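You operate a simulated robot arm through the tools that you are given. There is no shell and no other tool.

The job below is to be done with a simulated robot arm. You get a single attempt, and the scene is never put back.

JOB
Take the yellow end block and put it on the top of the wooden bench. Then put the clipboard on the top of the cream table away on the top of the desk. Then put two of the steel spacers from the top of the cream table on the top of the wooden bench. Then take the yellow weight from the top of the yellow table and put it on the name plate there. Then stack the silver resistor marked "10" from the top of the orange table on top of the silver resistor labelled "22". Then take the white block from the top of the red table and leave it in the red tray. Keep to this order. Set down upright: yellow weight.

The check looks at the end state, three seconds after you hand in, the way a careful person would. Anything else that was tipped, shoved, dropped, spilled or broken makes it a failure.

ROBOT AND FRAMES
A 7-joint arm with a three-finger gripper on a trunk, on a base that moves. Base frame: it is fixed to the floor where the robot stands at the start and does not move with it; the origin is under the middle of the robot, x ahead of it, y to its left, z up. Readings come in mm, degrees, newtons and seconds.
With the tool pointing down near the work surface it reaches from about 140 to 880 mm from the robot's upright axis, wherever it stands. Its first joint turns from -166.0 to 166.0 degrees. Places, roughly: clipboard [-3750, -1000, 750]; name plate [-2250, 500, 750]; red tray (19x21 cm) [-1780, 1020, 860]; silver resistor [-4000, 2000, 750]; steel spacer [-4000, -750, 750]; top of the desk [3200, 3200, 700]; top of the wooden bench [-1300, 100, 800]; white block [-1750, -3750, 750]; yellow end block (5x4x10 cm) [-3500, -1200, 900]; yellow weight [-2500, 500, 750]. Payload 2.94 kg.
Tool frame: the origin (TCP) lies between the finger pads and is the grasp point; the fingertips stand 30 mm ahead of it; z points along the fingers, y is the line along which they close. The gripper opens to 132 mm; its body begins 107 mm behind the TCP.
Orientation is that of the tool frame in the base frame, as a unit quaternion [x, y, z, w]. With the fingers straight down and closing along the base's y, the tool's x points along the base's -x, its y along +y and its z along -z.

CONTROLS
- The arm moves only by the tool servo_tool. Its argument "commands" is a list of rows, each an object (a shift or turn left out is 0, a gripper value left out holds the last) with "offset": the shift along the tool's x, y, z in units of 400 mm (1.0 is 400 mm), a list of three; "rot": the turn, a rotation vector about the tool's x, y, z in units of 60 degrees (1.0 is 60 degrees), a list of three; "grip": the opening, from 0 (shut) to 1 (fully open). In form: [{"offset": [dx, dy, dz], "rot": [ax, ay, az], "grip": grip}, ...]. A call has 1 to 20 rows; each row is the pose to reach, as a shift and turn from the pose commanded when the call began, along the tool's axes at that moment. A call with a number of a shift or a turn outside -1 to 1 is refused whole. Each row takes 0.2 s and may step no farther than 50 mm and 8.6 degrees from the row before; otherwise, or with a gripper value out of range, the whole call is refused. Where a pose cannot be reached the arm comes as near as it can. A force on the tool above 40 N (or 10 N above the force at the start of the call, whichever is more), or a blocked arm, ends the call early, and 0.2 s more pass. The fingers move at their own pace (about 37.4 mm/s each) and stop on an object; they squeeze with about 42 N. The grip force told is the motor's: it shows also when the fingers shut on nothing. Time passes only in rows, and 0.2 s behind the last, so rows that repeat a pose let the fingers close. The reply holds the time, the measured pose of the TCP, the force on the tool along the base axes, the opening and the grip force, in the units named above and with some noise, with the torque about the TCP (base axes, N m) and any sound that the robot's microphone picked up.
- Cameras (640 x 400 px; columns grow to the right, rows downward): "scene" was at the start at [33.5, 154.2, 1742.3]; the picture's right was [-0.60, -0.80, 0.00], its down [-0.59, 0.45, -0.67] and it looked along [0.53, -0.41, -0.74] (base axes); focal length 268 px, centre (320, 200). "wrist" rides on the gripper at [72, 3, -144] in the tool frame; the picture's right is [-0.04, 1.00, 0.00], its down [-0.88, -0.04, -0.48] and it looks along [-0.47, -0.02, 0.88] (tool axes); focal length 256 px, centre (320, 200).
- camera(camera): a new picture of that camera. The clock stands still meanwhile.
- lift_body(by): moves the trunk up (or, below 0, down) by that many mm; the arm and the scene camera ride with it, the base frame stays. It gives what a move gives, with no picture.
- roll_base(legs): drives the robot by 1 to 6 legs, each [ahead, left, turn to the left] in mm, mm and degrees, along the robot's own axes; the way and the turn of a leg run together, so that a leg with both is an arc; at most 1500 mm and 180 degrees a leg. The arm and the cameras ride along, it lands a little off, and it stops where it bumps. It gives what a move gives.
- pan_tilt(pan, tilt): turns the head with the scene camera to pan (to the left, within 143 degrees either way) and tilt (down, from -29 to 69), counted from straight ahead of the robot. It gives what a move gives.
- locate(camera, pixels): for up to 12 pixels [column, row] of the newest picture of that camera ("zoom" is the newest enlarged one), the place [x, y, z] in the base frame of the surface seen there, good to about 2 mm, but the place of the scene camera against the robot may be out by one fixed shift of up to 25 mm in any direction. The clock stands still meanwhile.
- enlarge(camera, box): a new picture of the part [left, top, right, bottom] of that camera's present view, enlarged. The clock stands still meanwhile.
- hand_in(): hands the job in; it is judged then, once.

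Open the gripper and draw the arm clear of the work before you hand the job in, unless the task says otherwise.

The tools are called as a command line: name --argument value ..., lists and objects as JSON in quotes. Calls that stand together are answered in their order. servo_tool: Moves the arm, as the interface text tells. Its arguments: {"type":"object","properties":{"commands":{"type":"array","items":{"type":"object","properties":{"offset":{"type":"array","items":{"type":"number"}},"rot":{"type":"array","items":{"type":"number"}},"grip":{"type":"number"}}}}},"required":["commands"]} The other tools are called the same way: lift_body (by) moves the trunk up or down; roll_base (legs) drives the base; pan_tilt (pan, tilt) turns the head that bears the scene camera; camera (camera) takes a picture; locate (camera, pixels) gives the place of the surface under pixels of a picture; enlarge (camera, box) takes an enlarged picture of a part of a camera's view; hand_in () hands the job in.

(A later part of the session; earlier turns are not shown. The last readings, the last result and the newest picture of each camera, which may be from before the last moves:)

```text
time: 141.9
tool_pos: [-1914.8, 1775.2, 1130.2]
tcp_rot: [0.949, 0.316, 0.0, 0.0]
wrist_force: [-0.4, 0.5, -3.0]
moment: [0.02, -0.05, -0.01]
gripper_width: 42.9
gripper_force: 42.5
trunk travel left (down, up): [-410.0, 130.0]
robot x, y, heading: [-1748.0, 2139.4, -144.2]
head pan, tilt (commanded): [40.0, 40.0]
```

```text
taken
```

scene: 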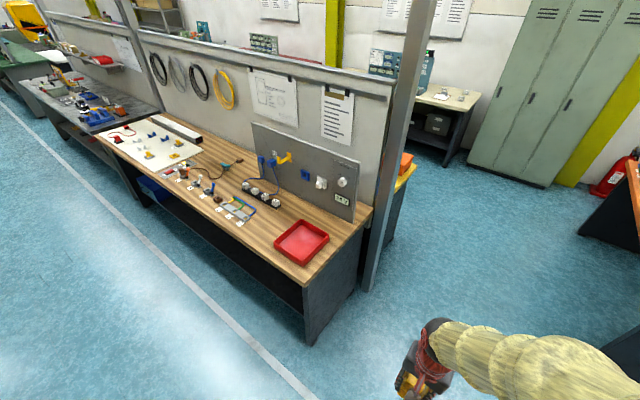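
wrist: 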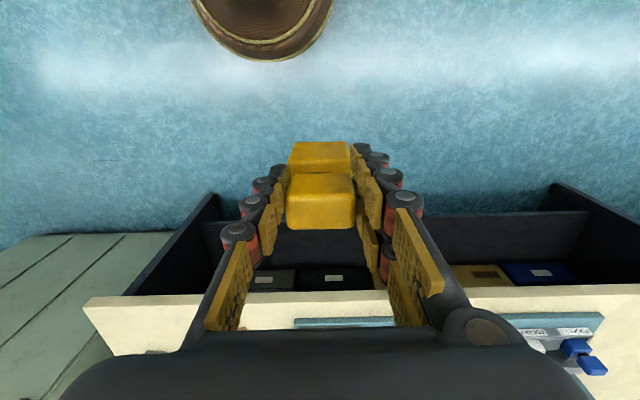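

The bench is ahead-left; free wood appears between the strip of devices (235,205) and the red tray (300,240). Enlarging to pick a spot.

enlarge --camera "scene" --box '[90, 120, 390, 308]'

locate --camera "zoom" --pixels '[[460, 308], [315, 225], [355, 245], [400, 260], [290, 235], [340, 220], [390, 190], [520, 245], [590, 195], [200, 170], [100, 115], [245, 190]]'

```text
2.13 times, centred on (240, 214) of scene
```

zoom: 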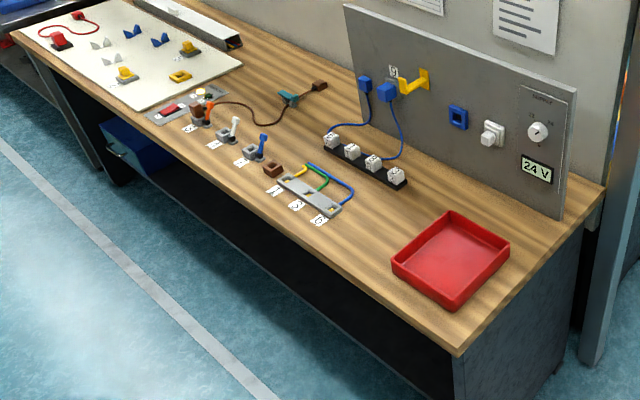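

```text
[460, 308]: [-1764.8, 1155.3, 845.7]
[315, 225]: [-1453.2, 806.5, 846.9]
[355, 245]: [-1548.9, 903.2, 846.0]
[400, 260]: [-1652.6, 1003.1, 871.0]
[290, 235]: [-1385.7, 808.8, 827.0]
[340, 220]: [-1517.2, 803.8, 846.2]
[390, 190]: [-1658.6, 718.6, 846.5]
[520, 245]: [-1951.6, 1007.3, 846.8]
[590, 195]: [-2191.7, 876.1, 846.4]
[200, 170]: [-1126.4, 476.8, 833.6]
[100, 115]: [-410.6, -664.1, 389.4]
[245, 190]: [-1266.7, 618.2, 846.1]
```

The free wood lies around (-1590,880). I'll straighten to -142.5° and slide left 910 mm to stand before it.

roll_base --legs '[[0, 0, 1.8], [0, 910, 0]]'

pan_tilt --pan 5 --tilt 50

camera --camera "scene"

camera --camera "wrist"

```text
time: 147.0
tool_pos: [-1347.9, 1064.9, 1130.5]
tcp_rot: [0.941, 0.339, 0.0, 0.0]
wrist_force: [0.0, -0.4, -2.4]
moment: [0.05, -0.03, 0.0]
gripper_width: 42.9
gripper_force: 41.8
trunk travel left (down, up): [-410.0, 130.0]
robot x, y, heading: [-1198.7, 1438.1, -141.7]
head pan, tilt (commanded): [40.0, 40.0]
```

```text
time: 148.0
tool_pos: [-1347.5, 1064.8, 1131.2]
tcp_rot: [0.941, 0.338, -0.001, 0.0]
wrist_force: [0.5, 0.3, -2.7]
moment: [-0.01, -0.02, -0.03]
gripper_width: 42.7
gripper_force: 41.9
trunk travel left (down, up): [-410.0, 130.0]
robot x, y, heading: [-1201.0, 1437.2, -141.6]
head pan, tilt (commanded): [5.0, 50.0]
```

```text
taken
```

scene: 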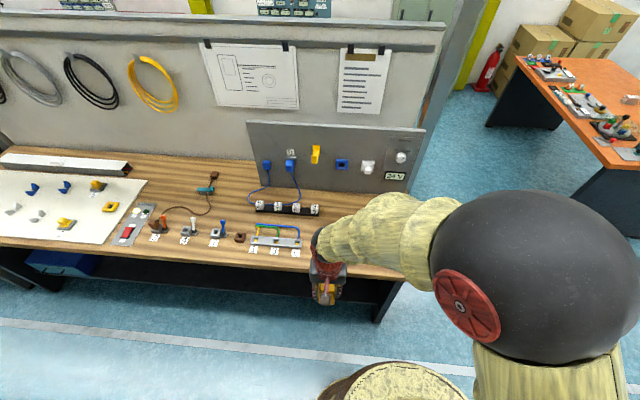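

```text
taken
```

wrist: 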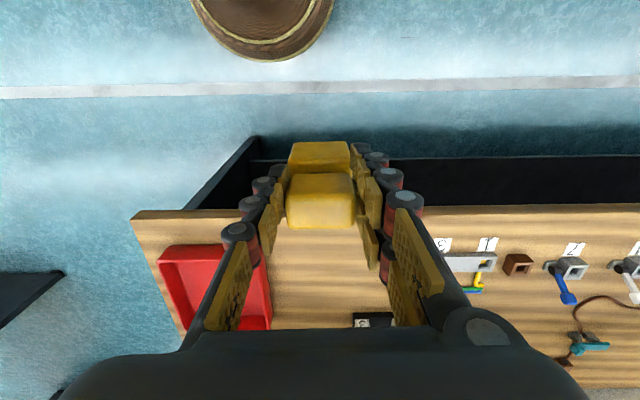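

Wrist view shows free wood between tray (right edge col 272) and device strip (col 440). Measuring accurately with the wrist camera.

locate --camera "wrist" --pixels '[[272, 250], [272, 320], [445, 255], [300, 300], [360, 290], [352, 322], [450, 290], [300, 212], [440, 212], [370, 315], [160, 250], [480, 240]]'

locate --camera "scene" --pixels '[[300, 236], [320, 212], [258, 245], [380, 300]]'

```text
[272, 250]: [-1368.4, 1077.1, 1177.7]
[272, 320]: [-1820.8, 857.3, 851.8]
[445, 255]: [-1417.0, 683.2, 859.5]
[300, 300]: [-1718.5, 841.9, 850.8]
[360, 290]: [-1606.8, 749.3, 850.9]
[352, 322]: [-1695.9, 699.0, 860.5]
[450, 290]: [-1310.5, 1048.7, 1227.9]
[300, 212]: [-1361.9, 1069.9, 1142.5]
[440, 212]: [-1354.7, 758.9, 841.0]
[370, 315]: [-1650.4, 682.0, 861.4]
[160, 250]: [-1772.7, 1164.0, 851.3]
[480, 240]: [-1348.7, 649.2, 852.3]
```

```text
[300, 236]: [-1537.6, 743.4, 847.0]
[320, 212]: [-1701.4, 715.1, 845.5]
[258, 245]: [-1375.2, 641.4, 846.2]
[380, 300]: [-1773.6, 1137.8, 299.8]
```

Bench top is z≈851 by wrist camera. Moving the block over (-1580,887), then down to just above the wood.

servo_tool --commands '[{"offset": [-0.1, -0.004, 0]}, {"offset": [-0.2, -0.008, 0]}, {"offset": [-0.3, -0.012, 0]}, {"offset": [-0.4, -0.016, 0]}, {"offset": [-0.5, -0.02, 0]}, {"offset": [-0.6, -0.024, 0]}, {"offset": [-0.7, -0.026, 0]}, {"offset": [-0.731, -0.026, 0]}, {"offset": [-0.731, -0.026, 0.1]}, {"offset": [-0.731, -0.026, 0.2]}, {"offset": [-0.731, -0.026, 0.3]}, {"offset": [-0.731, -0.026, 0.4]}, {"offset": [-0.731, -0.026, 0.43]}, {"offset": [-0.731, -0.026, 0.43]}]'

camera --camera "wrist"

camera --camera "scene"

```text
time: 151.0
tool_pos: [-1577.9, 885.7, 958.6]
tcp_rot: [0.941, 0.339, 0.0, -0.001]
wrist_force: [-0.1, -0.5, -3.7]
moment: [0.02, -0.05, -0.01]
gripper_width: 43.1
gripper_force: 42.0
trunk travel left (down, up): [-410.0, 130.0]
robot x, y, heading: [-1204.7, 1437.0, -141.8]
head pan, tilt (commanded): [5.0, 50.0]
```

```text
taken
```

wrist: 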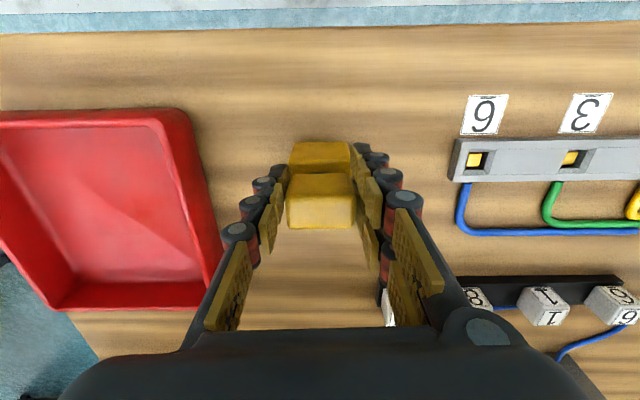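

```text
taken
```

scene: 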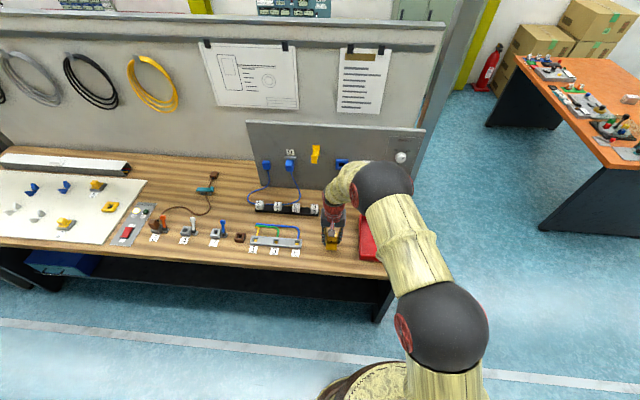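

The spot is clear on all sides. Lowering 18 mm in small steps while watching force.

servo_tool --commands '[{"offset": [0, 0, 0.015]}, {"offset": [0, 0, 0.03]}, {"offset": [0, 0, 0.038]}, {"offset": [0, 0, 0.042]}, {"offset": [0, 0, 0.045]}, {"offset": [0, 0, 0.045]}]'

```text
time: 152.4
tool_pos: [-1579.2, 887.1, 940.3]
tcp_rot: [0.941, 0.339, 0.0, 0.0]
wrist_force: [0.2, -0.2, -3.4]
moment: [0.01, -0.01, -0.03]
gripper_width: 42.9
gripper_force: 41.9
trunk travel left (down, up): [-410.0, 130.0]
robot x, y, heading: [-1201.7, 1440.8, -141.6]
head pan, tilt (commanded): [5.0, 50.0]
```

Not yet touching; a few millimetres more in 1 mm steps.

servo_tool --commands '[{"offset": [0, 0, 0.0025]}, {"offset": [0, 0, 0.005]}, {"offset": [0, 0, 0.005]}]'

servo_tool --commands '[{"offset": [0, 0, 0.0025]}, {"offset": [0, 0, 0.0025]}]'

```text
time: 153.2
tool_pos: [-1580.1, 885.6, 939.9]
tcp_rot: [0.941, 0.339, 0.0, 0.0]
wrist_force: [0.5, 1.2, 2.1]
moment: [0.11, 0.11, -0.05]
gripper_width: 43.4
gripper_force: 41.9
trunk travel left (down, up): [-410.0, 130.0]
robot x, y, heading: [-1204.7, 1437.4, -141.7]
head pan, tilt (commanded): [5.0, 50.0]
```

```text
time: 153.8
tool_pos: [-1580.5, 885.2, 938.6]
tcp_rot: [0.941, 0.339, -0.002, 0.001]
wrist_force: [0.0, 8.3, 17.5]
moment: [0.63, 0.11, -0.11]
gripper_width: 43.0
gripper_force: 42.1
trunk travel left (down, up): [-410.0, 130.0]
robot x, y, heading: [-1198.0, 1437.0, -141.8]
head pan, tilt (commanded): [5.0, 50.0]
```

Contact felt (17.5 N). Ease up 1 mm and open the gripper, then rise.

servo_tool --commands '[{"offset": [0, 0, -0.0025]}, {"offset": [0, 0, -0.0025]}]'

servo_tool --commands '[{"grip": 0.6}, {"grip": 0.6}, {"grip": 0.6}, {"grip": 0.6}, {"offset": [0, 0, -0.1]}, {"offset": [0, 0, -0.2]}, {"offset": [0, 0, -0.3]}, {"offset": [0, 0, -0.4]}, {"offset": [0, 0, -0.5]}]'

camera --camera "wrist"

```text
time: 154.4
tool_pos: [-1580.6, 886.3, 937.8]
tcp_rot: [0.941, 0.338, -0.001, 0.0]
wrist_force: [-0.1, 3.9, 12.3]
moment: [0.11, 0.12, -0.04]
gripper_width: 42.9
gripper_force: 41.8
trunk travel left (down, up): [-410.0, 130.0]
robot x, y, heading: [-1201.6, 1439.7, -141.9]
head pan, tilt (commanded): [5.0, 50.0]
```

```text
time: 156.4
tool_pos: [-1582.0, 888.0, 1139.4]
tcp_rot: [0.941, 0.338, 0.001, -0.001]
wrist_force: [0.5, 0.2, -0.5]
moment: [-0.01, 0.02, 0.02]
gripper_width: 79.3
gripper_force: 0.1
trunk travel left (down, up): [-410.0, 130.0]
robot x, y, heading: [-1202.5, 1433.9, -141.5]
head pan, tilt (commanded): [5.0, 50.0]
```

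```text
taken
```

wrist: 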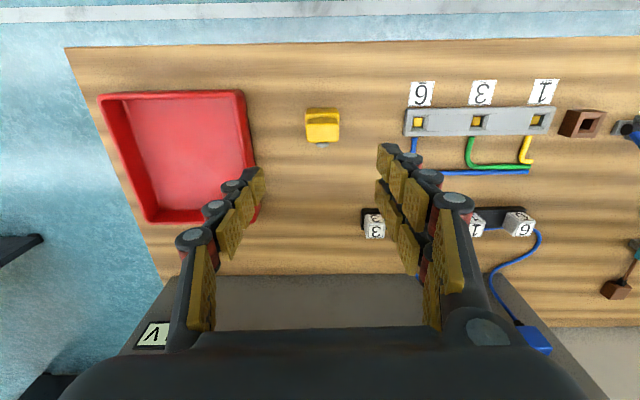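

Yellow block stands on the bench at (323,125), well clear. Now retract the arm and drive back to the cream table for the clipboard.

servo_tool --commands '[{"offset": [0.1, 0, 0]}, {"offset": [0.2, 0, 0]}, {"offset": [0.3, 0, 0]}, {"offset": [0.4, 0, 0]}, {"offset": [0.5, 0, 0]}, {"offset": [0.6, 0, 0]}, {"offset": [0.7, 0, 0]}]'

roll_base --legs '[[0, -890, -1], [1250, 0, 0], [1150, 0, 0], [0, 1050, 0]]'

pan_tilt --pan 0 --tilt 50

camera --camera "scene"

```text
time: 158.0
tool_pos: [-1363.8, 1064.9, 1137.2]
tcp_rot: [0.941, 0.339, 0.001, 0.0]
wrist_force: [-0.7, 0.9, -0.2]
moment: [-0.03, 0.04, 0.0]
gripper_width: 79.0
gripper_force: 0.0
trunk travel left (down, up): [-410.0, 130.0]
robot x, y, heading: [-1203.4, 1438.0, -141.7]
head pan, tilt (commanded): [5.0, 50.0]
```

```text
time: 178.9
tool_pos: [-3207.3, -510.9, 1138.6]
tcp_rot: [0.947, 0.322, 0.0, 0.0]
wrist_force: [0.4, -0.6, 0.1]
moment: [0.0, 0.01, 0.01]
gripper_width: 79.2
gripper_force: 0.0
trunk travel left (down, up): [-410.0, 130.0]
robot x, y, heading: [-3030.8, -145.2, -143.9]
head pan, tilt (commanded): [5.0, 50.0]
```

```text
time: 179.5
tool_pos: [-3206.6, -510.1, 1137.5]
tcp_rot: [0.947, 0.321, 0.0, 0.0]
wrist_force: [-0.2, 0.8, 0.6]
moment: [-0.02, 0.0, 0.01]
gripper_width: 79.4
gripper_force: 0.0
trunk travel left (down, up): [-410.0, 130.0]
robot x, y, heading: [-3029.6, -143.8, -143.7]
head pan, tilt (commanded): [0.0, 50.0]
```

```text
taken
```

scene: 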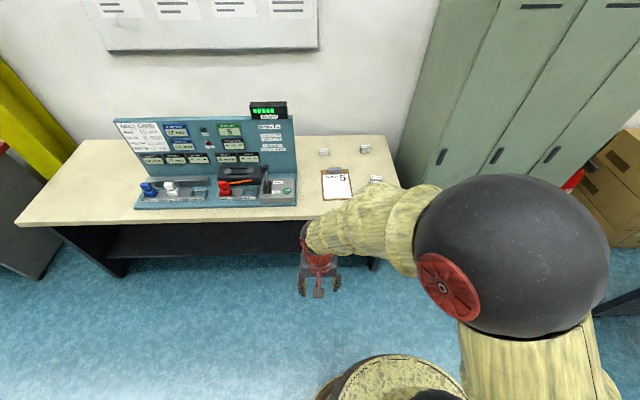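

Clipboard at (336,183). Moving 350 mm closer and straightening.

roll_base --legs '[[0, 0, 1.2], [350, 0, 0]]'

camera --camera "wrist"

camera --camera "scene"

```text
time: 182.1
tool_pos: [-3482.6, -723.6, 1136.6]
tcp_rot: [0.945, 0.328, 0.001, 0.0]
wrist_force: [0.7, -0.2, 0.1]
moment: [0.02, -0.03, 0.03]
gripper_width: 79.0
gripper_force: 0.1
trunk travel left (down, up): [-410.0, 130.0]
robot x, y, heading: [-3307.5, -355.4, -142.9]
head pan, tilt (commanded): [0.0, 50.0]
```

```text
taken
```

wrist: 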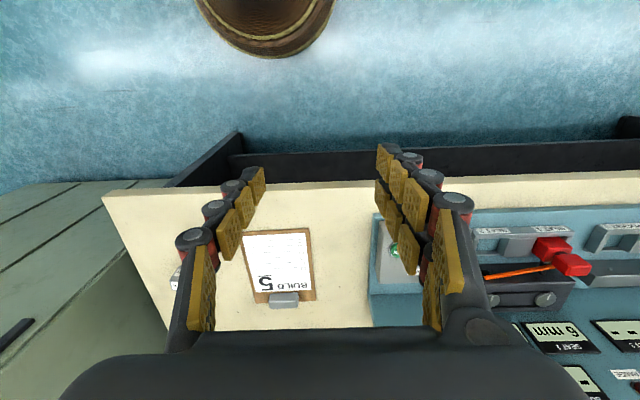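

```text
taken
```

scene: 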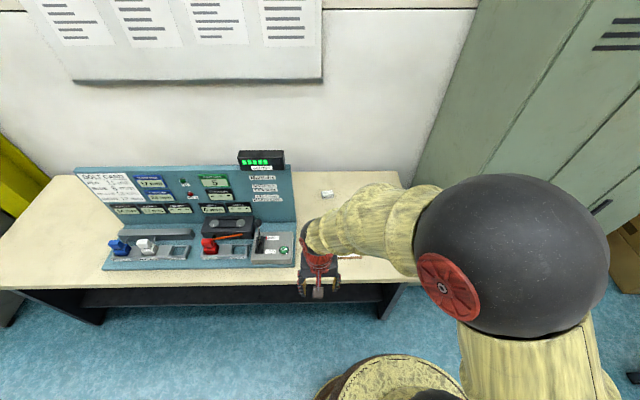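

Clipboard visible in the wrist view at (280,265). Zooming to measure board and clip.

enlarge --camera "wrist" --box '[230, 215, 350, 325]'

locate --camera "zoom" --pixels '[[100, 300], [330, 270], [288, 70], [190, 310], [280, 300], [235, 305], [230, 320], [235, 335], [205, 60], [380, 300]]'

```text
3.64 times, centred on (290, 270) of wrist
```

zoom: 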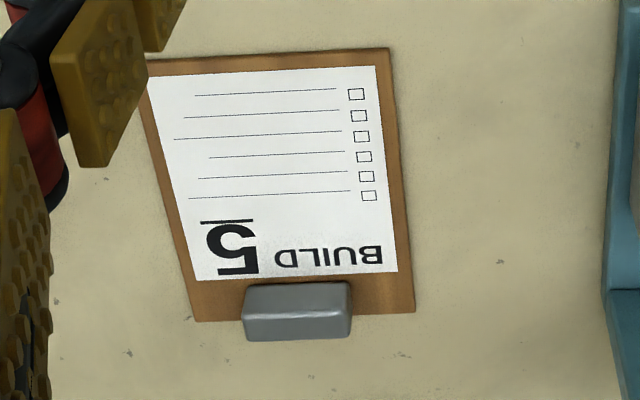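

```text
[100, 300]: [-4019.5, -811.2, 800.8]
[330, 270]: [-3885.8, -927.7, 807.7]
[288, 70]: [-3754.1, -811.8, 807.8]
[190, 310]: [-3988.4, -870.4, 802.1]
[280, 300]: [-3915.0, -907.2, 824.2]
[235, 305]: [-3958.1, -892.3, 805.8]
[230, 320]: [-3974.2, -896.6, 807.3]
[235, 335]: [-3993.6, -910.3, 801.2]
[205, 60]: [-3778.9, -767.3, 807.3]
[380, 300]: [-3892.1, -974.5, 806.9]
```

Board top is z≈807, clip top z≈824, table z≈801. Locating corners of board and clip for dimensions and yaw.

locate --camera "zoom" --pixels '[[383, 55], [408, 304], [200, 316], [160, 80], [250, 290], [345, 288], [248, 308], [347, 308], [295, 297], [300, 325]]'

locate --camera "wrist" --pixels '[[178, 280], [330, 240], [330, 320]]'

```text
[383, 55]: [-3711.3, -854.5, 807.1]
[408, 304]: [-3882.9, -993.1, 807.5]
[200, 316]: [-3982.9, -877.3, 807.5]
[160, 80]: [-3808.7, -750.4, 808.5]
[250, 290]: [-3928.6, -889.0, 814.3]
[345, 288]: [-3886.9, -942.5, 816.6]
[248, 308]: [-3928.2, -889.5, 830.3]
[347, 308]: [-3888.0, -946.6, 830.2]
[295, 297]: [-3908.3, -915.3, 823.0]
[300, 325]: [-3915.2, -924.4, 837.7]
```

```text
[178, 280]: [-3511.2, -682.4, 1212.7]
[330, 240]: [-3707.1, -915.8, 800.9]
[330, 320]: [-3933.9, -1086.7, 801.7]
```

The clip is a ~68 mm wide, ~30 mm tall block (z 807–838), good to grip front-to-back. I'll roll 100 mm closer, lower the trunk, and yaw the hand 90° so it closes across the clip's thickness.

roll_base --legs '[[100, 0, 0]]'

lift_body --by -110

servo_tool --commands '[{"offset": [-0.06, 0, 0], "rot": [0, 0, -0.125], "grip": 0.6}, {"offset": [-0.12, 0, 0], "rot": [0, 0, -0.25]}, {"offset": [-0.18, 0, 0], "rot": [0, 0, -0.375]}, {"offset": [-0.24, 0, 0], "rot": [0, 0, -0.5]}, {"offset": [-0.3, 0, 0], "rot": [0, 0, -0.625]}, {"offset": [-0.36, 0, 0], "rot": [0, 0, -0.75]}, {"offset": [-0.42, 0, 0], "rot": [0, 0, -0.875]}, {"offset": [-0.48, 0, 0], "rot": [0, 0, -1.0]}]'

servo_tool --commands '[{"rot": [0, 0, -0.125]}, {"rot": [0, 0, -0.25]}, {"rot": [0, 0, -0.375]}, {"rot": [0, 0, -0.5]}, {"rot": [0, 0, -0.5]}]'

camera --camera "wrist"

```text
time: 183.3
tool_pos: [-3560.3, -783.9, 1136.3]
tcp_rot: [0.945, 0.326, 0.002, 0.0]
wrist_force: [-0.8, 0.3, -0.1]
moment: [0.02, -0.02, -0.01]
gripper_width: 79.2
gripper_force: 0.0
trunk travel left (down, up): [-410.0, 130.0]
robot x, y, heading: [-3388.7, -411.9, -142.9]
head pan, tilt (commanded): [0.0, 50.0]
```

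```text
time: 184.7
tool_pos: [-3558.7, -782.7, 1027.5]
tcp_rot: [0.945, 0.327, 0.0, 0.0]
wrist_force: [0.5, -0.1, -0.2]
moment: [-0.04, -0.02, -0.05]
gripper_width: 79.2
gripper_force: 0.1
trunk travel left (down, up): [-300.0, 240.0]
robot x, y, heading: [-3385.4, -410.9, -143.1]
head pan, tilt (commanded): [0.0, 50.0]
```

```text
time: 186.5
tool_pos: [-3709.7, -903.9, 1026.5]
tcp_rot: [0.653, 0.757, 0.001, 0.0]
wrist_force: [-0.9, 0.3, -0.5]
moment: [0.0, -0.01, 0.01]
gripper_width: 79.2
gripper_force: 0.0
trunk travel left (down, up): [-300.0, 240.0]
robot x, y, heading: [-3387.0, -414.8, -143.1]
head pan, tilt (commanded): [0.0, 50.0]
```

```text
time: 187.7
tool_pos: [-3710.4, -902.9, 1026.4]
tcp_rot: [0.436, 0.9, 0.001, 0.0]
wrist_force: [1.0, 0.4, 0.0]
moment: [0.0, -0.03, 0.03]
gripper_width: 79.2
gripper_force: 0.0
trunk travel left (down, up): [-300.0, 240.0]
robot x, y, heading: [-3385.9, -409.7, -142.8]
head pan, tilt (commanded): [0.0, 50.0]
```

```text
taken
```

wrist: 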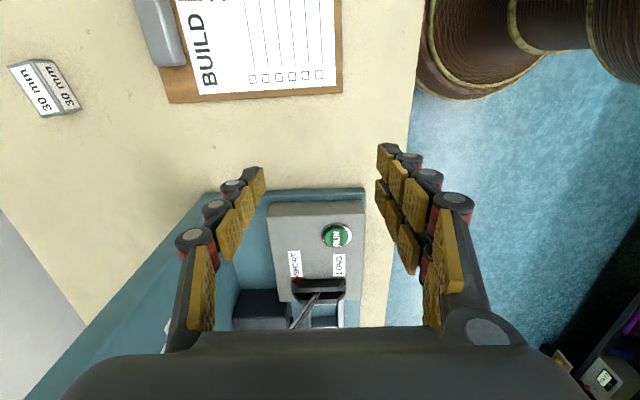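

Now move right 113 mm and away 174 mm so the hand is over the clip, keeping height.

servo_tool --commands '[{"offset": [0.09, 0, 0]}, {"offset": [0.18, 0, 0]}, {"offset": [0.282, 0, 0]}, {"offset": [0.282, -0.11, 0]}, {"offset": [0.282, -0.22, 0]}, {"offset": [0.282, -0.33, 0]}, {"offset": [0.282, -0.434, 0]}, {"offset": [0.282, -0.434, 0]}]'

camera --camera "wrist"

```text
time: 189.5
tool_pos: [-3919.2, -920.1, 1025.2]
tcp_rot: [0.437, 0.9, 0.0, 0.001]
wrist_force: [-0.6, 0.3, 0.6]
moment: [0.03, 0.0, -0.03]
gripper_width: 79.2
gripper_force: 0.0
trunk travel left (down, up): [-300.0, 240.0]
robot x, y, heading: [-3388.9, -412.1, -142.9]
head pan, tilt (commanded): [0.0, 50.0]
```

```text
taken
```

wrist: 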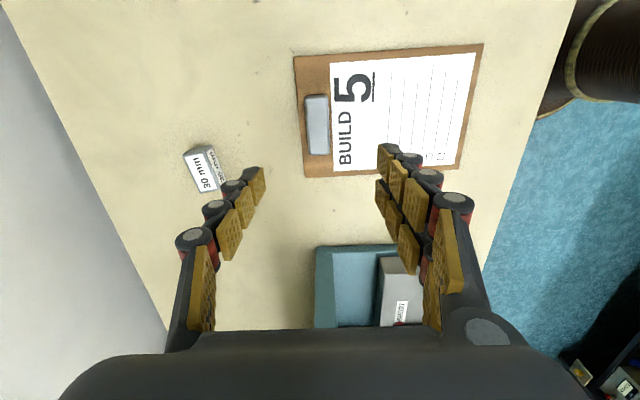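

Clip centre at (318,125) matches the predicted TCP line (320,125). Zoom for its exact edges.

enlarge --camera "wrist" --box '[280, 80, 360, 170]'

locate --camera "zoom" --pixels '[[250, 130], [310, 130], [250, 240], [310, 240], [280, 90], [280, 280], [280, 190]]'

```text
4.44 times, centred on (320, 125) of wrist
```

zoom: 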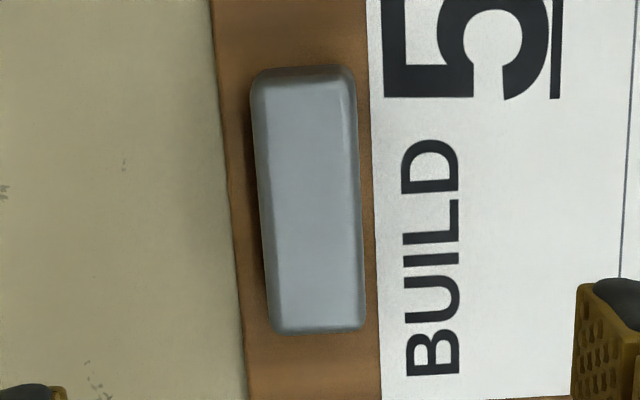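

```text
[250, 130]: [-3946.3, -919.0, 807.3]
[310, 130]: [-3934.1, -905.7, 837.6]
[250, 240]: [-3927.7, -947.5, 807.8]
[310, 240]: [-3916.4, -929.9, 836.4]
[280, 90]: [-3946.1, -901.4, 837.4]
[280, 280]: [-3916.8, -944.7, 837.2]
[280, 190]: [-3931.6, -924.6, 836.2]
```

Clip is 31 mm thick, centre ≈(-3923,-921). Fine-tune yaw (−1.7°) and descend to z≈843 so tips are ~5 mm above the board.

servo_tool --commands '[{"offset": [0.0035, -0.0085, 0], "rot": [0, 0, -0.028]}, {"offset": [0.0035, -0.0085, 0.1], "rot": [0, 0, -0.028]}, {"offset": [0.0035, -0.0085, 0.2], "rot": [0, 0, -0.028]}, {"offset": [0.0035, -0.0085, 0.3], "rot": [0, 0, -0.028]}, {"offset": [0.0035, -0.0085, 0.39], "rot": [0, 0, -0.028]}, {"offset": [0.0035, -0.0085, 0.39], "rot": [0, 0, -0.028]}]'

camera --camera "wrist"

```text
time: 190.9
tool_pos: [-3920.7, -921.3, 870.6]
tcp_rot: [0.423, 0.906, 0.001, 0.001]
wrist_force: [0.6, 0.3, 0.0]
moment: [-0.02, -0.02, -0.01]
gripper_width: 79.3
gripper_force: 0.0
trunk travel left (down, up): [-300.0, 240.0]
robot x, y, heading: [-3387.2, -413.5, -142.8]
head pan, tilt (commanded): [0.0, 50.0]
```

```text
taken
```

wrist: 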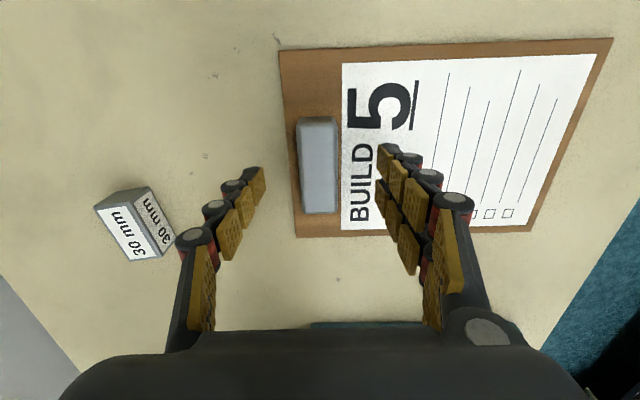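

Well centred. Descend the last 28 mm and close.

servo_tool --commands '[{"offset": [0.01, 0, 0.04]}, {"offset": [0.01, 0, 0.07]}, {"offset": [0.01, 0, 0.07]}, {"offset": [0.01, 0, 0.07], "grip": 0}, {"offset": [0.01, 0, 0.07], "grip": 0}, {"offset": [0.01, 0, 0.07], "grip": 0}, {"offset": [0.01, 0, 0.07], "grip": 0}, {"offset": [0.01, 0, 0.07], "grip": 0}, {"offset": [0.01, 0, 0.07], "grip": 0}]'

camera --camera "wrist"

```text
time: 192.9
tool_pos: [-3923.4, -918.9, 844.0]
tcp_rot: [0.423, 0.906, 0.0, 0.0]
wrist_force: [1.1, 0.1, 0.0]
moment: [-0.06, 0.04, -0.06]
gripper_width: 29.1
gripper_force: 41.1
trunk travel left (down, up): [-300.0, 240.0]
robot x, y, heading: [-3383.7, -407.9, -143.0]
head pan, tilt (commanded): [0.0, 50.0]
```

```text
taken
```

wrist: 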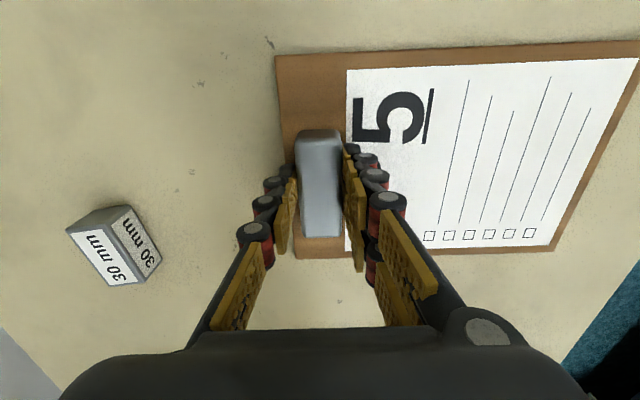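

Gripped at 29 mm. Lift 10 mm and check that the board stays level and the weight is fine.

servo_tool --commands '[{"offset": [0, 0, -0.01]}, {"offset": [0, 0, -0.02]}, {"offset": [0, 0, -0.03]}, {"offset": [0, 0, -0.03]}]'

camera --camera "wrist"

camera --camera "scene"

```text
time: 193.9
tool_pos: [-3922.3, -919.1, 854.4]
tcp_rot: [0.423, 0.906, 0.0, -0.001]
wrist_force: [-0.7, -0.7, -1.7]
moment: [-0.08, 0.06, 0.01]
gripper_width: 29.4
gripper_force: 42.7
trunk travel left (down, up): [-300.0, 240.0]
robot x, y, heading: [-3386.5, -416.3, -143.2]
head pan, tilt (commanded): [0.0, 50.0]
```

```text
taken
```

wrist: 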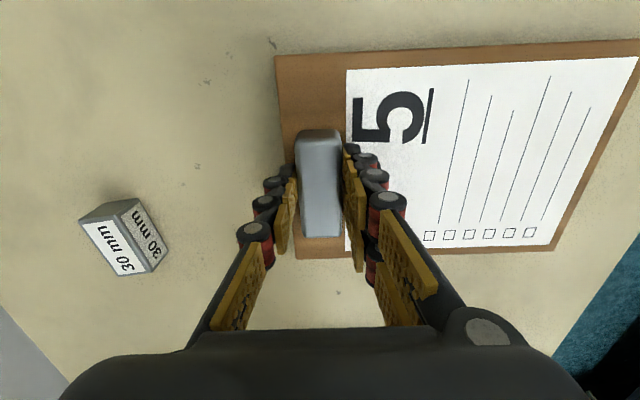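

```text
taken
```

scene: 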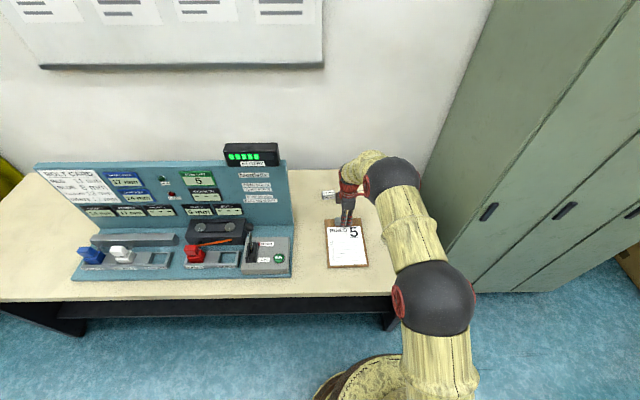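

The board is held level and weighs little (1.7 N). Raise it well clear, then draw it in.

servo_tool --commands '[{"offset": [0, 0, -0.1]}, {"offset": [0, 0, -0.2]}, {"offset": [0, 0, -0.3]}, {"offset": [0, 0, -0.4]}, {"offset": [0, 0.1, -0.4]}, {"offset": [0, 0.2, -0.4]}, {"offset": [0, 0.3, -0.4]}]'

lift_body --by 150

roll_base --legs '[[-400, 0, 0], [0, -1000, 0]]'

camera --camera "wrist"

```text
time: 195.5
tool_pos: [-3829.3, -839.5, 1013.0]
tcp_rot: [0.423, 0.906, -0.001, 0.0]
wrist_force: [0.1, 0.5, -0.7]
moment: [-0.07, 0.08, 0.02]
gripper_width: 29.0
gripper_force: 42.1
trunk travel left (down, up): [-300.0, 240.0]
robot x, y, heading: [-3388.5, -410.5, -142.9]
head pan, tilt (commanded): [0.0, 50.0]
```

```text
time: 197.2
tool_pos: [-3830.5, -841.7, 1162.6]
tcp_rot: [0.424, 0.906, 0.001, 0.0]
wrist_force: [-0.8, 0.3, -1.9]
moment: [-0.08, 0.08, 0.01]
gripper_width: 29.2
gripper_force: 41.8
trunk travel left (down, up): [-450.0, 90.0]
robot x, y, heading: [-3387.1, -411.8, -143.1]
head pan, tilt (commanded): [0.0, 50.0]
```

```text
time: 204.6
tool_pos: [-4116.8, 202.4, 1163.8]
tcp_rot: [0.42, 0.908, 0.0, 0.0]
wrist_force: [0.1, 0.0, -1.4]
moment: [-0.04, 0.12, 0.02]
gripper_width: 29.3
gripper_force: 42.0
trunk travel left (down, up): [-450.0, 90.0]
robot x, y, heading: [-3677.6, 632.0, -142.6]
head pan, tilt (commanded): [0.0, 50.0]
```

```text
taken
```

wrist: 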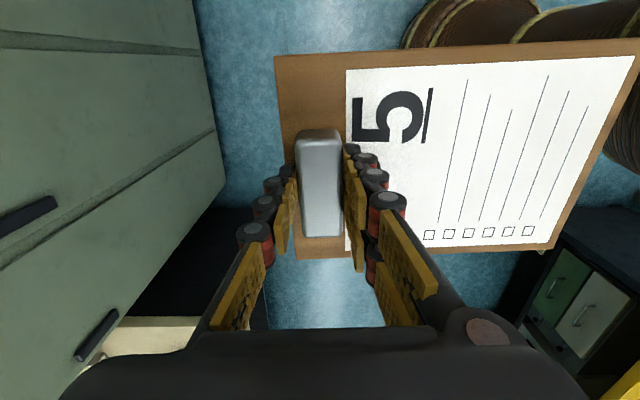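

Board steady. Continue backing out of the corridor into the aisle, then survey the desk side.

roll_base --legs '[[-1250, 0, 0], [-1200, 0, 0]]'

pan_tilt --pan 140 --tilt 15

camera --camera "scene"

pan_tilt --pan -140 --tilt 15

camera --camera "scene"

```text
time: 216.5
tool_pos: [-2171.2, 1664.8, 1164.1]
tcp_rot: [0.43, 0.903, 0.0, 0.0]
wrist_force: [-0.3, 0.5, -1.7]
moment: [-0.05, 0.12, 0.0]
gripper_width: 29.1
gripper_force: 42.2
trunk travel left (down, up): [-450.0, 90.0]
robot x, y, heading: [-1722.5, 2086.1, -143.8]
head pan, tilt (commanded): [0.0, 50.0]
```

```text
time: 218.7
tool_pos: [-2171.7, 1663.4, 1163.3]
tcp_rot: [0.43, 0.903, 0.001, 0.001]
wrist_force: [-0.4, 0.2, -1.9]
moment: [-0.06, 0.11, -0.01]
gripper_width: 29.4
gripper_force: 41.5
trunk travel left (down, up): [-450.0, 90.0]
robot x, y, heading: [-1718.0, 2084.2, -143.9]
head pan, tilt (commanded): [140.0, 15.0]
```

```text
taken
```

scene: 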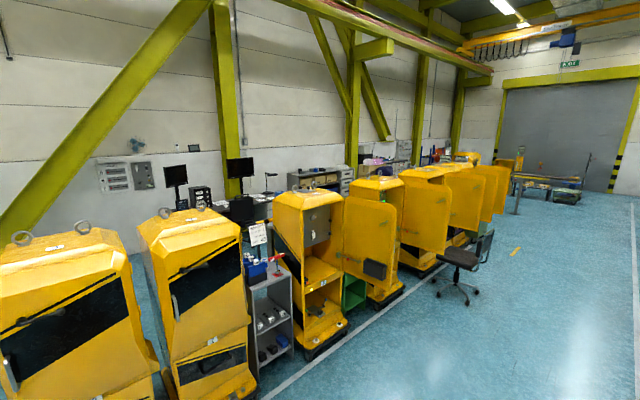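

```text
time: 222.6
tool_pos: [-2170.9, 1664.1, 1164.2]
tcp_rot: [0.431, 0.902, 0.0, 0.0]
wrist_force: [-0.5, -0.2, -0.8]
moment: [-0.05, 0.12, 0.0]
gripper_width: 29.3
gripper_force: 42.0
trunk travel left (down, up): [-450.0, 90.0]
robot x, y, heading: [-1721.6, 2083.5, -143.9]
head pan, tilt (commanded): [-140.0, 15.0]
```

```text
taken
```

scene: 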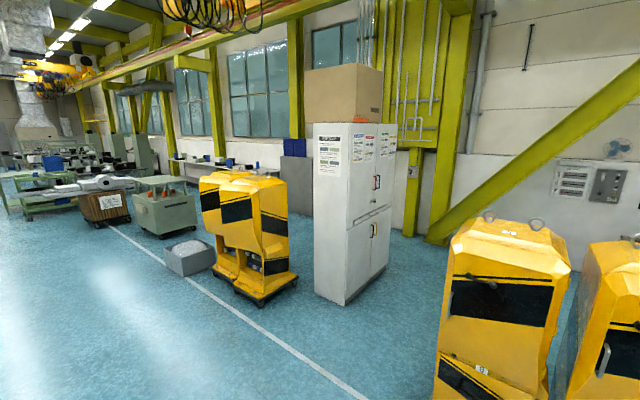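

There's a gap between the white cabinet (350,230) and the first yellow cabinet (490,320) leading behind the row. Locating floor and obstacle points.

locate --camera "scene" --pixels '[[345, 303], [312, 292], [388, 265], [440, 395], [430, 260], [410, 300], [390, 350], [470, 245], [550, 270], [265, 305], [450, 220], [580, 250]]'

pan_tilt --pan 143 --tilt 25

camera --camera "scene"

locate --camera "scene" --pixels '[[240, 130], [150, 380], [260, 340], [350, 100], [240, 205], [290, 290], [380, 270], [430, 235], [300, 170], [120, 150], [180, 150], [320, 140]]'

```text
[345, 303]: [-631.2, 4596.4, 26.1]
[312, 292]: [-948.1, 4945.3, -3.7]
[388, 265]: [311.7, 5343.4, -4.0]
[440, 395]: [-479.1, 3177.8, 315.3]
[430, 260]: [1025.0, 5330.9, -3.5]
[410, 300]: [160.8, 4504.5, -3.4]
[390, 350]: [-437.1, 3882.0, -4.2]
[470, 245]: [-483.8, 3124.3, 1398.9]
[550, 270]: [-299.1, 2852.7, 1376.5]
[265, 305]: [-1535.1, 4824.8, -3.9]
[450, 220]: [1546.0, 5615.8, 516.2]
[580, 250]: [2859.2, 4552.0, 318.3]
```

```text
time: 226.5
tool_pos: [-2170.3, 1663.9, 1165.0]
tcp_rot: [0.431, 0.902, -0.001, 0.0]
wrist_force: [-1.3, 0.3, -1.0]
moment: [-0.08, 0.13, -0.01]
gripper_width: 29.1
gripper_force: 41.8
trunk travel left (down, up): [-450.0, 90.0]
robot x, y, heading: [-1723.4, 2081.0, -143.9]
head pan, tilt (commanded): [143.0, 25.0]
```

```text
taken
```

scene: 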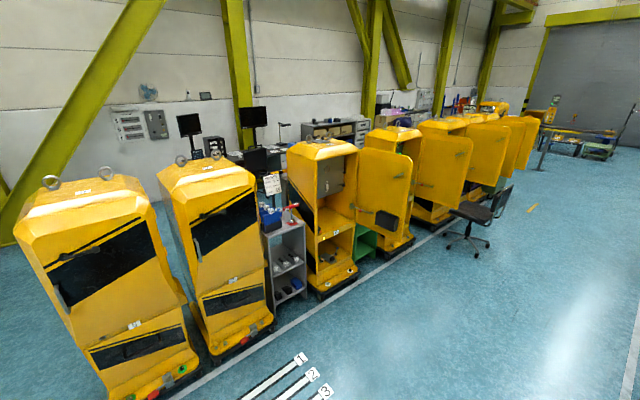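

```text
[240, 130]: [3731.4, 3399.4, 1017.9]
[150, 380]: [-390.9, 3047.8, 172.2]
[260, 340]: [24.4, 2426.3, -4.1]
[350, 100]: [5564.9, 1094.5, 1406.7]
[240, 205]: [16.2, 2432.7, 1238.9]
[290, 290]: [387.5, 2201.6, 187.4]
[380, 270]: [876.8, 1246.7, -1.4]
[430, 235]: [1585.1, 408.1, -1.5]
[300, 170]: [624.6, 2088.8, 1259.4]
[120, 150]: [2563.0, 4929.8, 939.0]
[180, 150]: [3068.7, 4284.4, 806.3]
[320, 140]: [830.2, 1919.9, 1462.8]
```

The way to the desk goes around the first yellow cabinet (s-side gap ~1.1 m wide). I'll slide right 750 mm, turn 180° to face that gap, drive in part way, and look.

roll_base --legs '[[0, -750, 0], [0, 0, 180], [1400, 0, 0]]'

pan_tilt --pan 0 --tilt 20

camera --camera "scene"

pan_tilt --pan -50 --tilt 25

camera --camera "scene"

```text
time: 244.4
tool_pos: [-606.2, 3929.4, 1163.2]
tcp_rot: [0.902, -0.431, 0.0, 0.0]
wrist_force: [0.6, 0.2, -1.8]
moment: [0.07, -0.09, 0.01]
gripper_width: 29.1
gripper_force: 42.4
trunk travel left (down, up): [-450.0, 90.0]
robot x, y, heading: [-1055.7, 3508.5, 35.7]
head pan, tilt (commanded): [143.0, 25.0]
```

```text
time: 246.7
tool_pos: [-606.1, 3929.8, 1164.2]
tcp_rot: [0.902, -0.432, 0.001, 0.0]
wrist_force: [0.2, 0.3, -1.7]
moment: [0.08, -0.09, -0.01]
gripper_width: 29.0
gripper_force: 41.7
trunk travel left (down, up): [-450.0, 90.0]
robot x, y, heading: [-1058.7, 3508.2, 35.9]
head pan, tilt (commanded): [0.0, 20.0]
```

```text
taken
```

scene: 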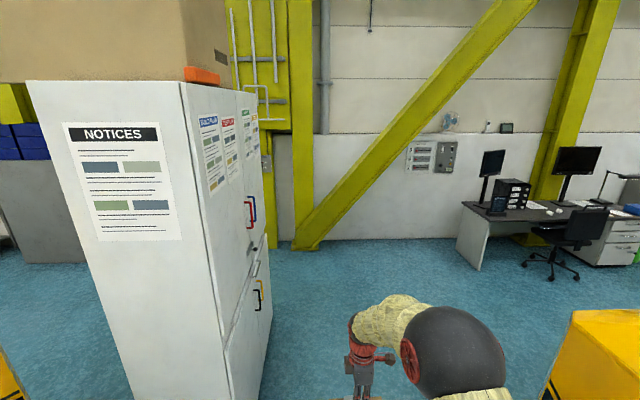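

```text
time: 247.8
tool_pos: [-607.0, 3928.7, 1163.7]
tcp_rot: [0.903, -0.431, 0.0, 0.0]
wrist_force: [-0.7, 0.2, -2.2]
moment: [0.06, -0.1, -0.03]
gripper_width: 29.1
gripper_force: 41.8
trunk travel left (down, up): [-450.0, 90.0]
robot x, y, heading: [-1057.7, 3509.4, 36.2]
head pan, tilt (commanded): [-50.0, 25.0]
```

```text
taken
```

scene: 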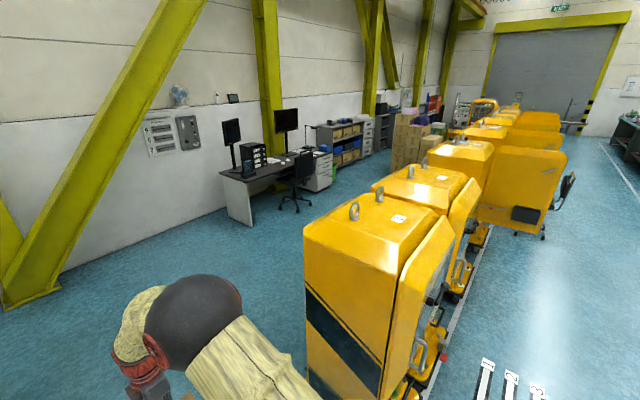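

The desk (with monitors) is at (270,170) in this view. Locating desk corners and path obstacles.

enlarge --camera "scene" --box '[200, 100, 400, 225]'

locate --camera "zoom" --pixels '[[75, 240], [180, 255], [100, 225], [240, 220], [290, 180], [350, 170], [390, 165], [150, 400], [310, 330], [420, 195], [215, 240], [370, 185]]'

locate --camera "scene" --pixels '[[308, 225], [455, 220], [300, 290], [220, 215], [280, 210], [355, 165], [400, 165], [360, 200], [30, 300], [440, 175]]'

```text
3.20 times, centred on (300, 162) of scene
```

zoom: 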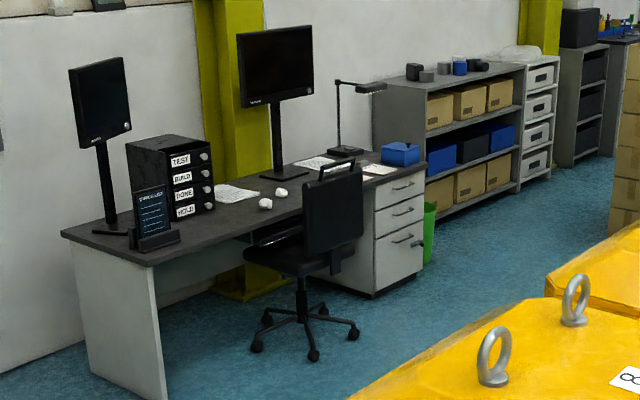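

```text
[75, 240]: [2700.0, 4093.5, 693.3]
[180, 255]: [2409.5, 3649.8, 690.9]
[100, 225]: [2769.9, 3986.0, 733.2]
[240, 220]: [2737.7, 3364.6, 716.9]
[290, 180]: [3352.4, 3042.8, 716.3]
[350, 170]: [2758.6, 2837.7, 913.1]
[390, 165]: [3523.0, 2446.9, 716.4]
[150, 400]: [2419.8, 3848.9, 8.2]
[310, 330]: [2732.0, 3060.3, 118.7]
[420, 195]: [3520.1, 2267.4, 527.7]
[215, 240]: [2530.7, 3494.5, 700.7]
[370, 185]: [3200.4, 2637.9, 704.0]
```

```text
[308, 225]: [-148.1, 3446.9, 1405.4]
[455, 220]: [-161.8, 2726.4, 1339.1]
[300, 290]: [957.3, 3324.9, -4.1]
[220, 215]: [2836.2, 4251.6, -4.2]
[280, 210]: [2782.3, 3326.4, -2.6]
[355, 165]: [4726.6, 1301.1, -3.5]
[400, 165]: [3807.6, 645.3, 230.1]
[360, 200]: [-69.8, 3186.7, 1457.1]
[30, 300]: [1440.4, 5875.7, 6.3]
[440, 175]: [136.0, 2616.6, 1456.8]
```

Desk front edge is along n≈4138 with free dark surface around (2740,3365). I'll go ahead 1800 mm past the cabinet, then slide right 2150 mm along the desk.

roll_base --legs '[[0, 0, 1.3], [1500, 0, 0], [300, 0, 0], [0, -1200, 0]]'

pan_tilt --pan -40 --tilt 30

camera --camera "scene"

```text
time: 263.2
tool_pos: [1588.3, 4086.2, 1163.8]
tcp_rot: [0.897, -0.443, 0.0, 0.0]
wrist_force: [-0.7, 0.1, -1.8]
moment: [0.06, -0.11, 0.02]
gripper_width: 29.2
gripper_force: 42.1
trunk travel left (down, up): [-450.0, 90.0]
robot x, y, heading: [1129.3, 3678.6, 34.6]
head pan, tilt (commanded): [-50.0, 25.0]
```

```text
time: 264.0
tool_pos: [1586.9, 4085.0, 1163.1]
tcp_rot: [0.896, -0.443, 0.0, 0.0]
wrist_force: [-0.1, 0.2, -2.0]
moment: [0.06, -0.13, 0.04]
gripper_width: 29.1
gripper_force: 41.9
trunk travel left (down, up): [-450.0, 90.0]
robot x, y, heading: [1127.7, 3680.4, 34.5]
head pan, tilt (commanded): [-40.0, 30.0]
```

```text
taken
```

scene: 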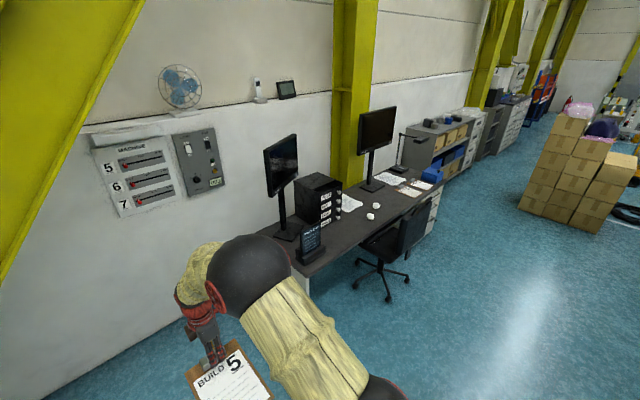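

Now zoom at the desk to pick the exact free area.

enlarge --camera "scene" --box '[250, 120, 470, 300]'

locate --camera "zoom" --pixels '[[155, 390], [230, 355], [280, 315], [330, 270], [300, 240], [260, 285], [210, 300], [340, 240], [365, 250], [400, 210], [380, 370], [430, 290]]'

```text
2.22 times, centred on (360, 210) of scene
```

zoom: 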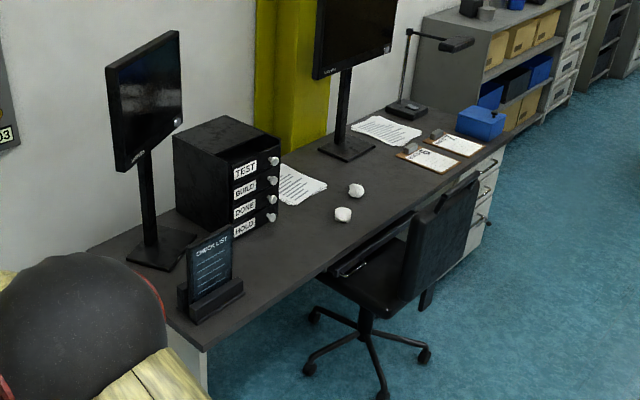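

```text
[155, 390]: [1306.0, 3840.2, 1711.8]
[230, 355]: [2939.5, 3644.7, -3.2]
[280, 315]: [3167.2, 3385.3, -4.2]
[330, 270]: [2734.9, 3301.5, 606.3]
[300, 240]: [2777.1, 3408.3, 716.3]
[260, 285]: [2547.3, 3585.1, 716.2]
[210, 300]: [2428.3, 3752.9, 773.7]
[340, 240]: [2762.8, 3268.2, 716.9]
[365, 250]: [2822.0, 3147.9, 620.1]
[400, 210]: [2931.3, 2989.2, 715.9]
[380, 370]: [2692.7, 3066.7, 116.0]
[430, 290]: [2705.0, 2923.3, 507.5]
```

There is free surface between the tablet (215,290) and the paper balls (343,214). Measuring the surrounding items.

locate --camera "zoom" --pixels '[[245, 240], [278, 218], [298, 206], [326, 188], [343, 221], [357, 197], [243, 292], [205, 345], [345, 265], [330, 170], [270, 250], [320, 210]]'

```text
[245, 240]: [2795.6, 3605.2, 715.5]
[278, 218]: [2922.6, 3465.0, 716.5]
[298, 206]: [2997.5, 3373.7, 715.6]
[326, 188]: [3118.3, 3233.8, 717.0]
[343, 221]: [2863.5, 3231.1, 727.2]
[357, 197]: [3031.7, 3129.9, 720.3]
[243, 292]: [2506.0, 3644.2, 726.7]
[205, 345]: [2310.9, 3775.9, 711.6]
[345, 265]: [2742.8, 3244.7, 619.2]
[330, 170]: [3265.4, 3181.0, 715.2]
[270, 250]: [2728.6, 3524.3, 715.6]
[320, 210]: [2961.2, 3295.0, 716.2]
```

Free rectangle: s≈860–1350, n≈4138–4400. I'll slide right ~975 mm and move ahead 450 mm, keeping clear of the chair.

roll_base --legs '[[0, 0, 2.5], [0, -975, 0], [450, 0, 0]]'

pan_tilt --pan -10 --tilt 45

camera --camera "scene"

camera --camera "wrist"

```text
time: 272.0
tool_pos: [2547.0, 3564.9, 1162.9]
tcp_rot: [0.904, -0.427, -0.001, 0.0]
wrist_force: [-0.1, 0.0, -1.9]
moment: [0.05, -0.06, -0.03]
gripper_width: 29.4
gripper_force: 42.0
trunk travel left (down, up): [-450.0, 90.0]
robot x, y, heading: [2100.6, 3145.5, 36.6]
head pan, tilt (commanded): [-40.0, 30.0]
```

```text
time: 272.9
tool_pos: [2544.0, 3565.0, 1163.6]
tcp_rot: [0.904, -0.427, 0.0, 0.0]
wrist_force: [-0.6, 0.3, -1.7]
moment: [0.05, -0.05, 0.01]
gripper_width: 29.1
gripper_force: 41.9
trunk travel left (down, up): [-450.0, 90.0]
robot x, y, heading: [2098.9, 3141.3, 36.3]
head pan, tilt (commanded): [-10.0, 45.0]
```

```text
taken
```

scene: 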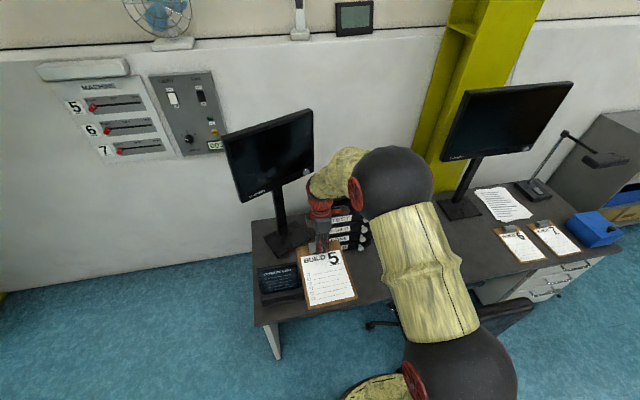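

```text
taken
```

wrist: 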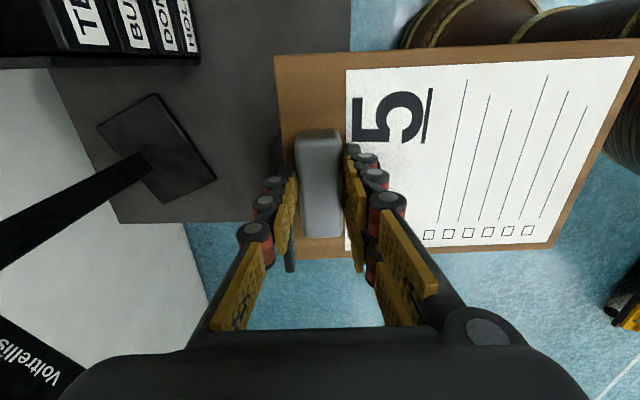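

Organizer is at image top-left, so lowering the hand right in front of it would be tight. I'll measure the organizer with the wrist camera before turning the board sideways.

locate --camera "wrist" --pixels '[[30, 30], [100, 55], [195, 55], [190, 10], [250, 60], [150, 150], [340, 20], [230, 190], [280, 250], [100, 100]]'

locate --camera "scene" --pixels '[[380, 290], [368, 245], [280, 265], [275, 300], [390, 300], [345, 215], [420, 330]]'

```text
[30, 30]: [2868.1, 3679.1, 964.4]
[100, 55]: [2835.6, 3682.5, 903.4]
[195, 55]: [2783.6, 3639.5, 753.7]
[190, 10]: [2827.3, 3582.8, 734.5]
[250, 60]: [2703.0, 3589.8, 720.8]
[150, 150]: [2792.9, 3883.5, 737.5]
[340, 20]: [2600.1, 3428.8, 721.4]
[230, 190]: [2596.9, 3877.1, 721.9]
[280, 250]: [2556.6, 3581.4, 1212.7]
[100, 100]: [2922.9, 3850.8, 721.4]
```

```text
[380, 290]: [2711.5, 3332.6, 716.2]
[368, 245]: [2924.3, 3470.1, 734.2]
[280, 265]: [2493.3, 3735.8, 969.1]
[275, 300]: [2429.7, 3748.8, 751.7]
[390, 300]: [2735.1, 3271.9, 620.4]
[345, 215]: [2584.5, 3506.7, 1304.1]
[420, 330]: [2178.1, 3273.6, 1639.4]
```

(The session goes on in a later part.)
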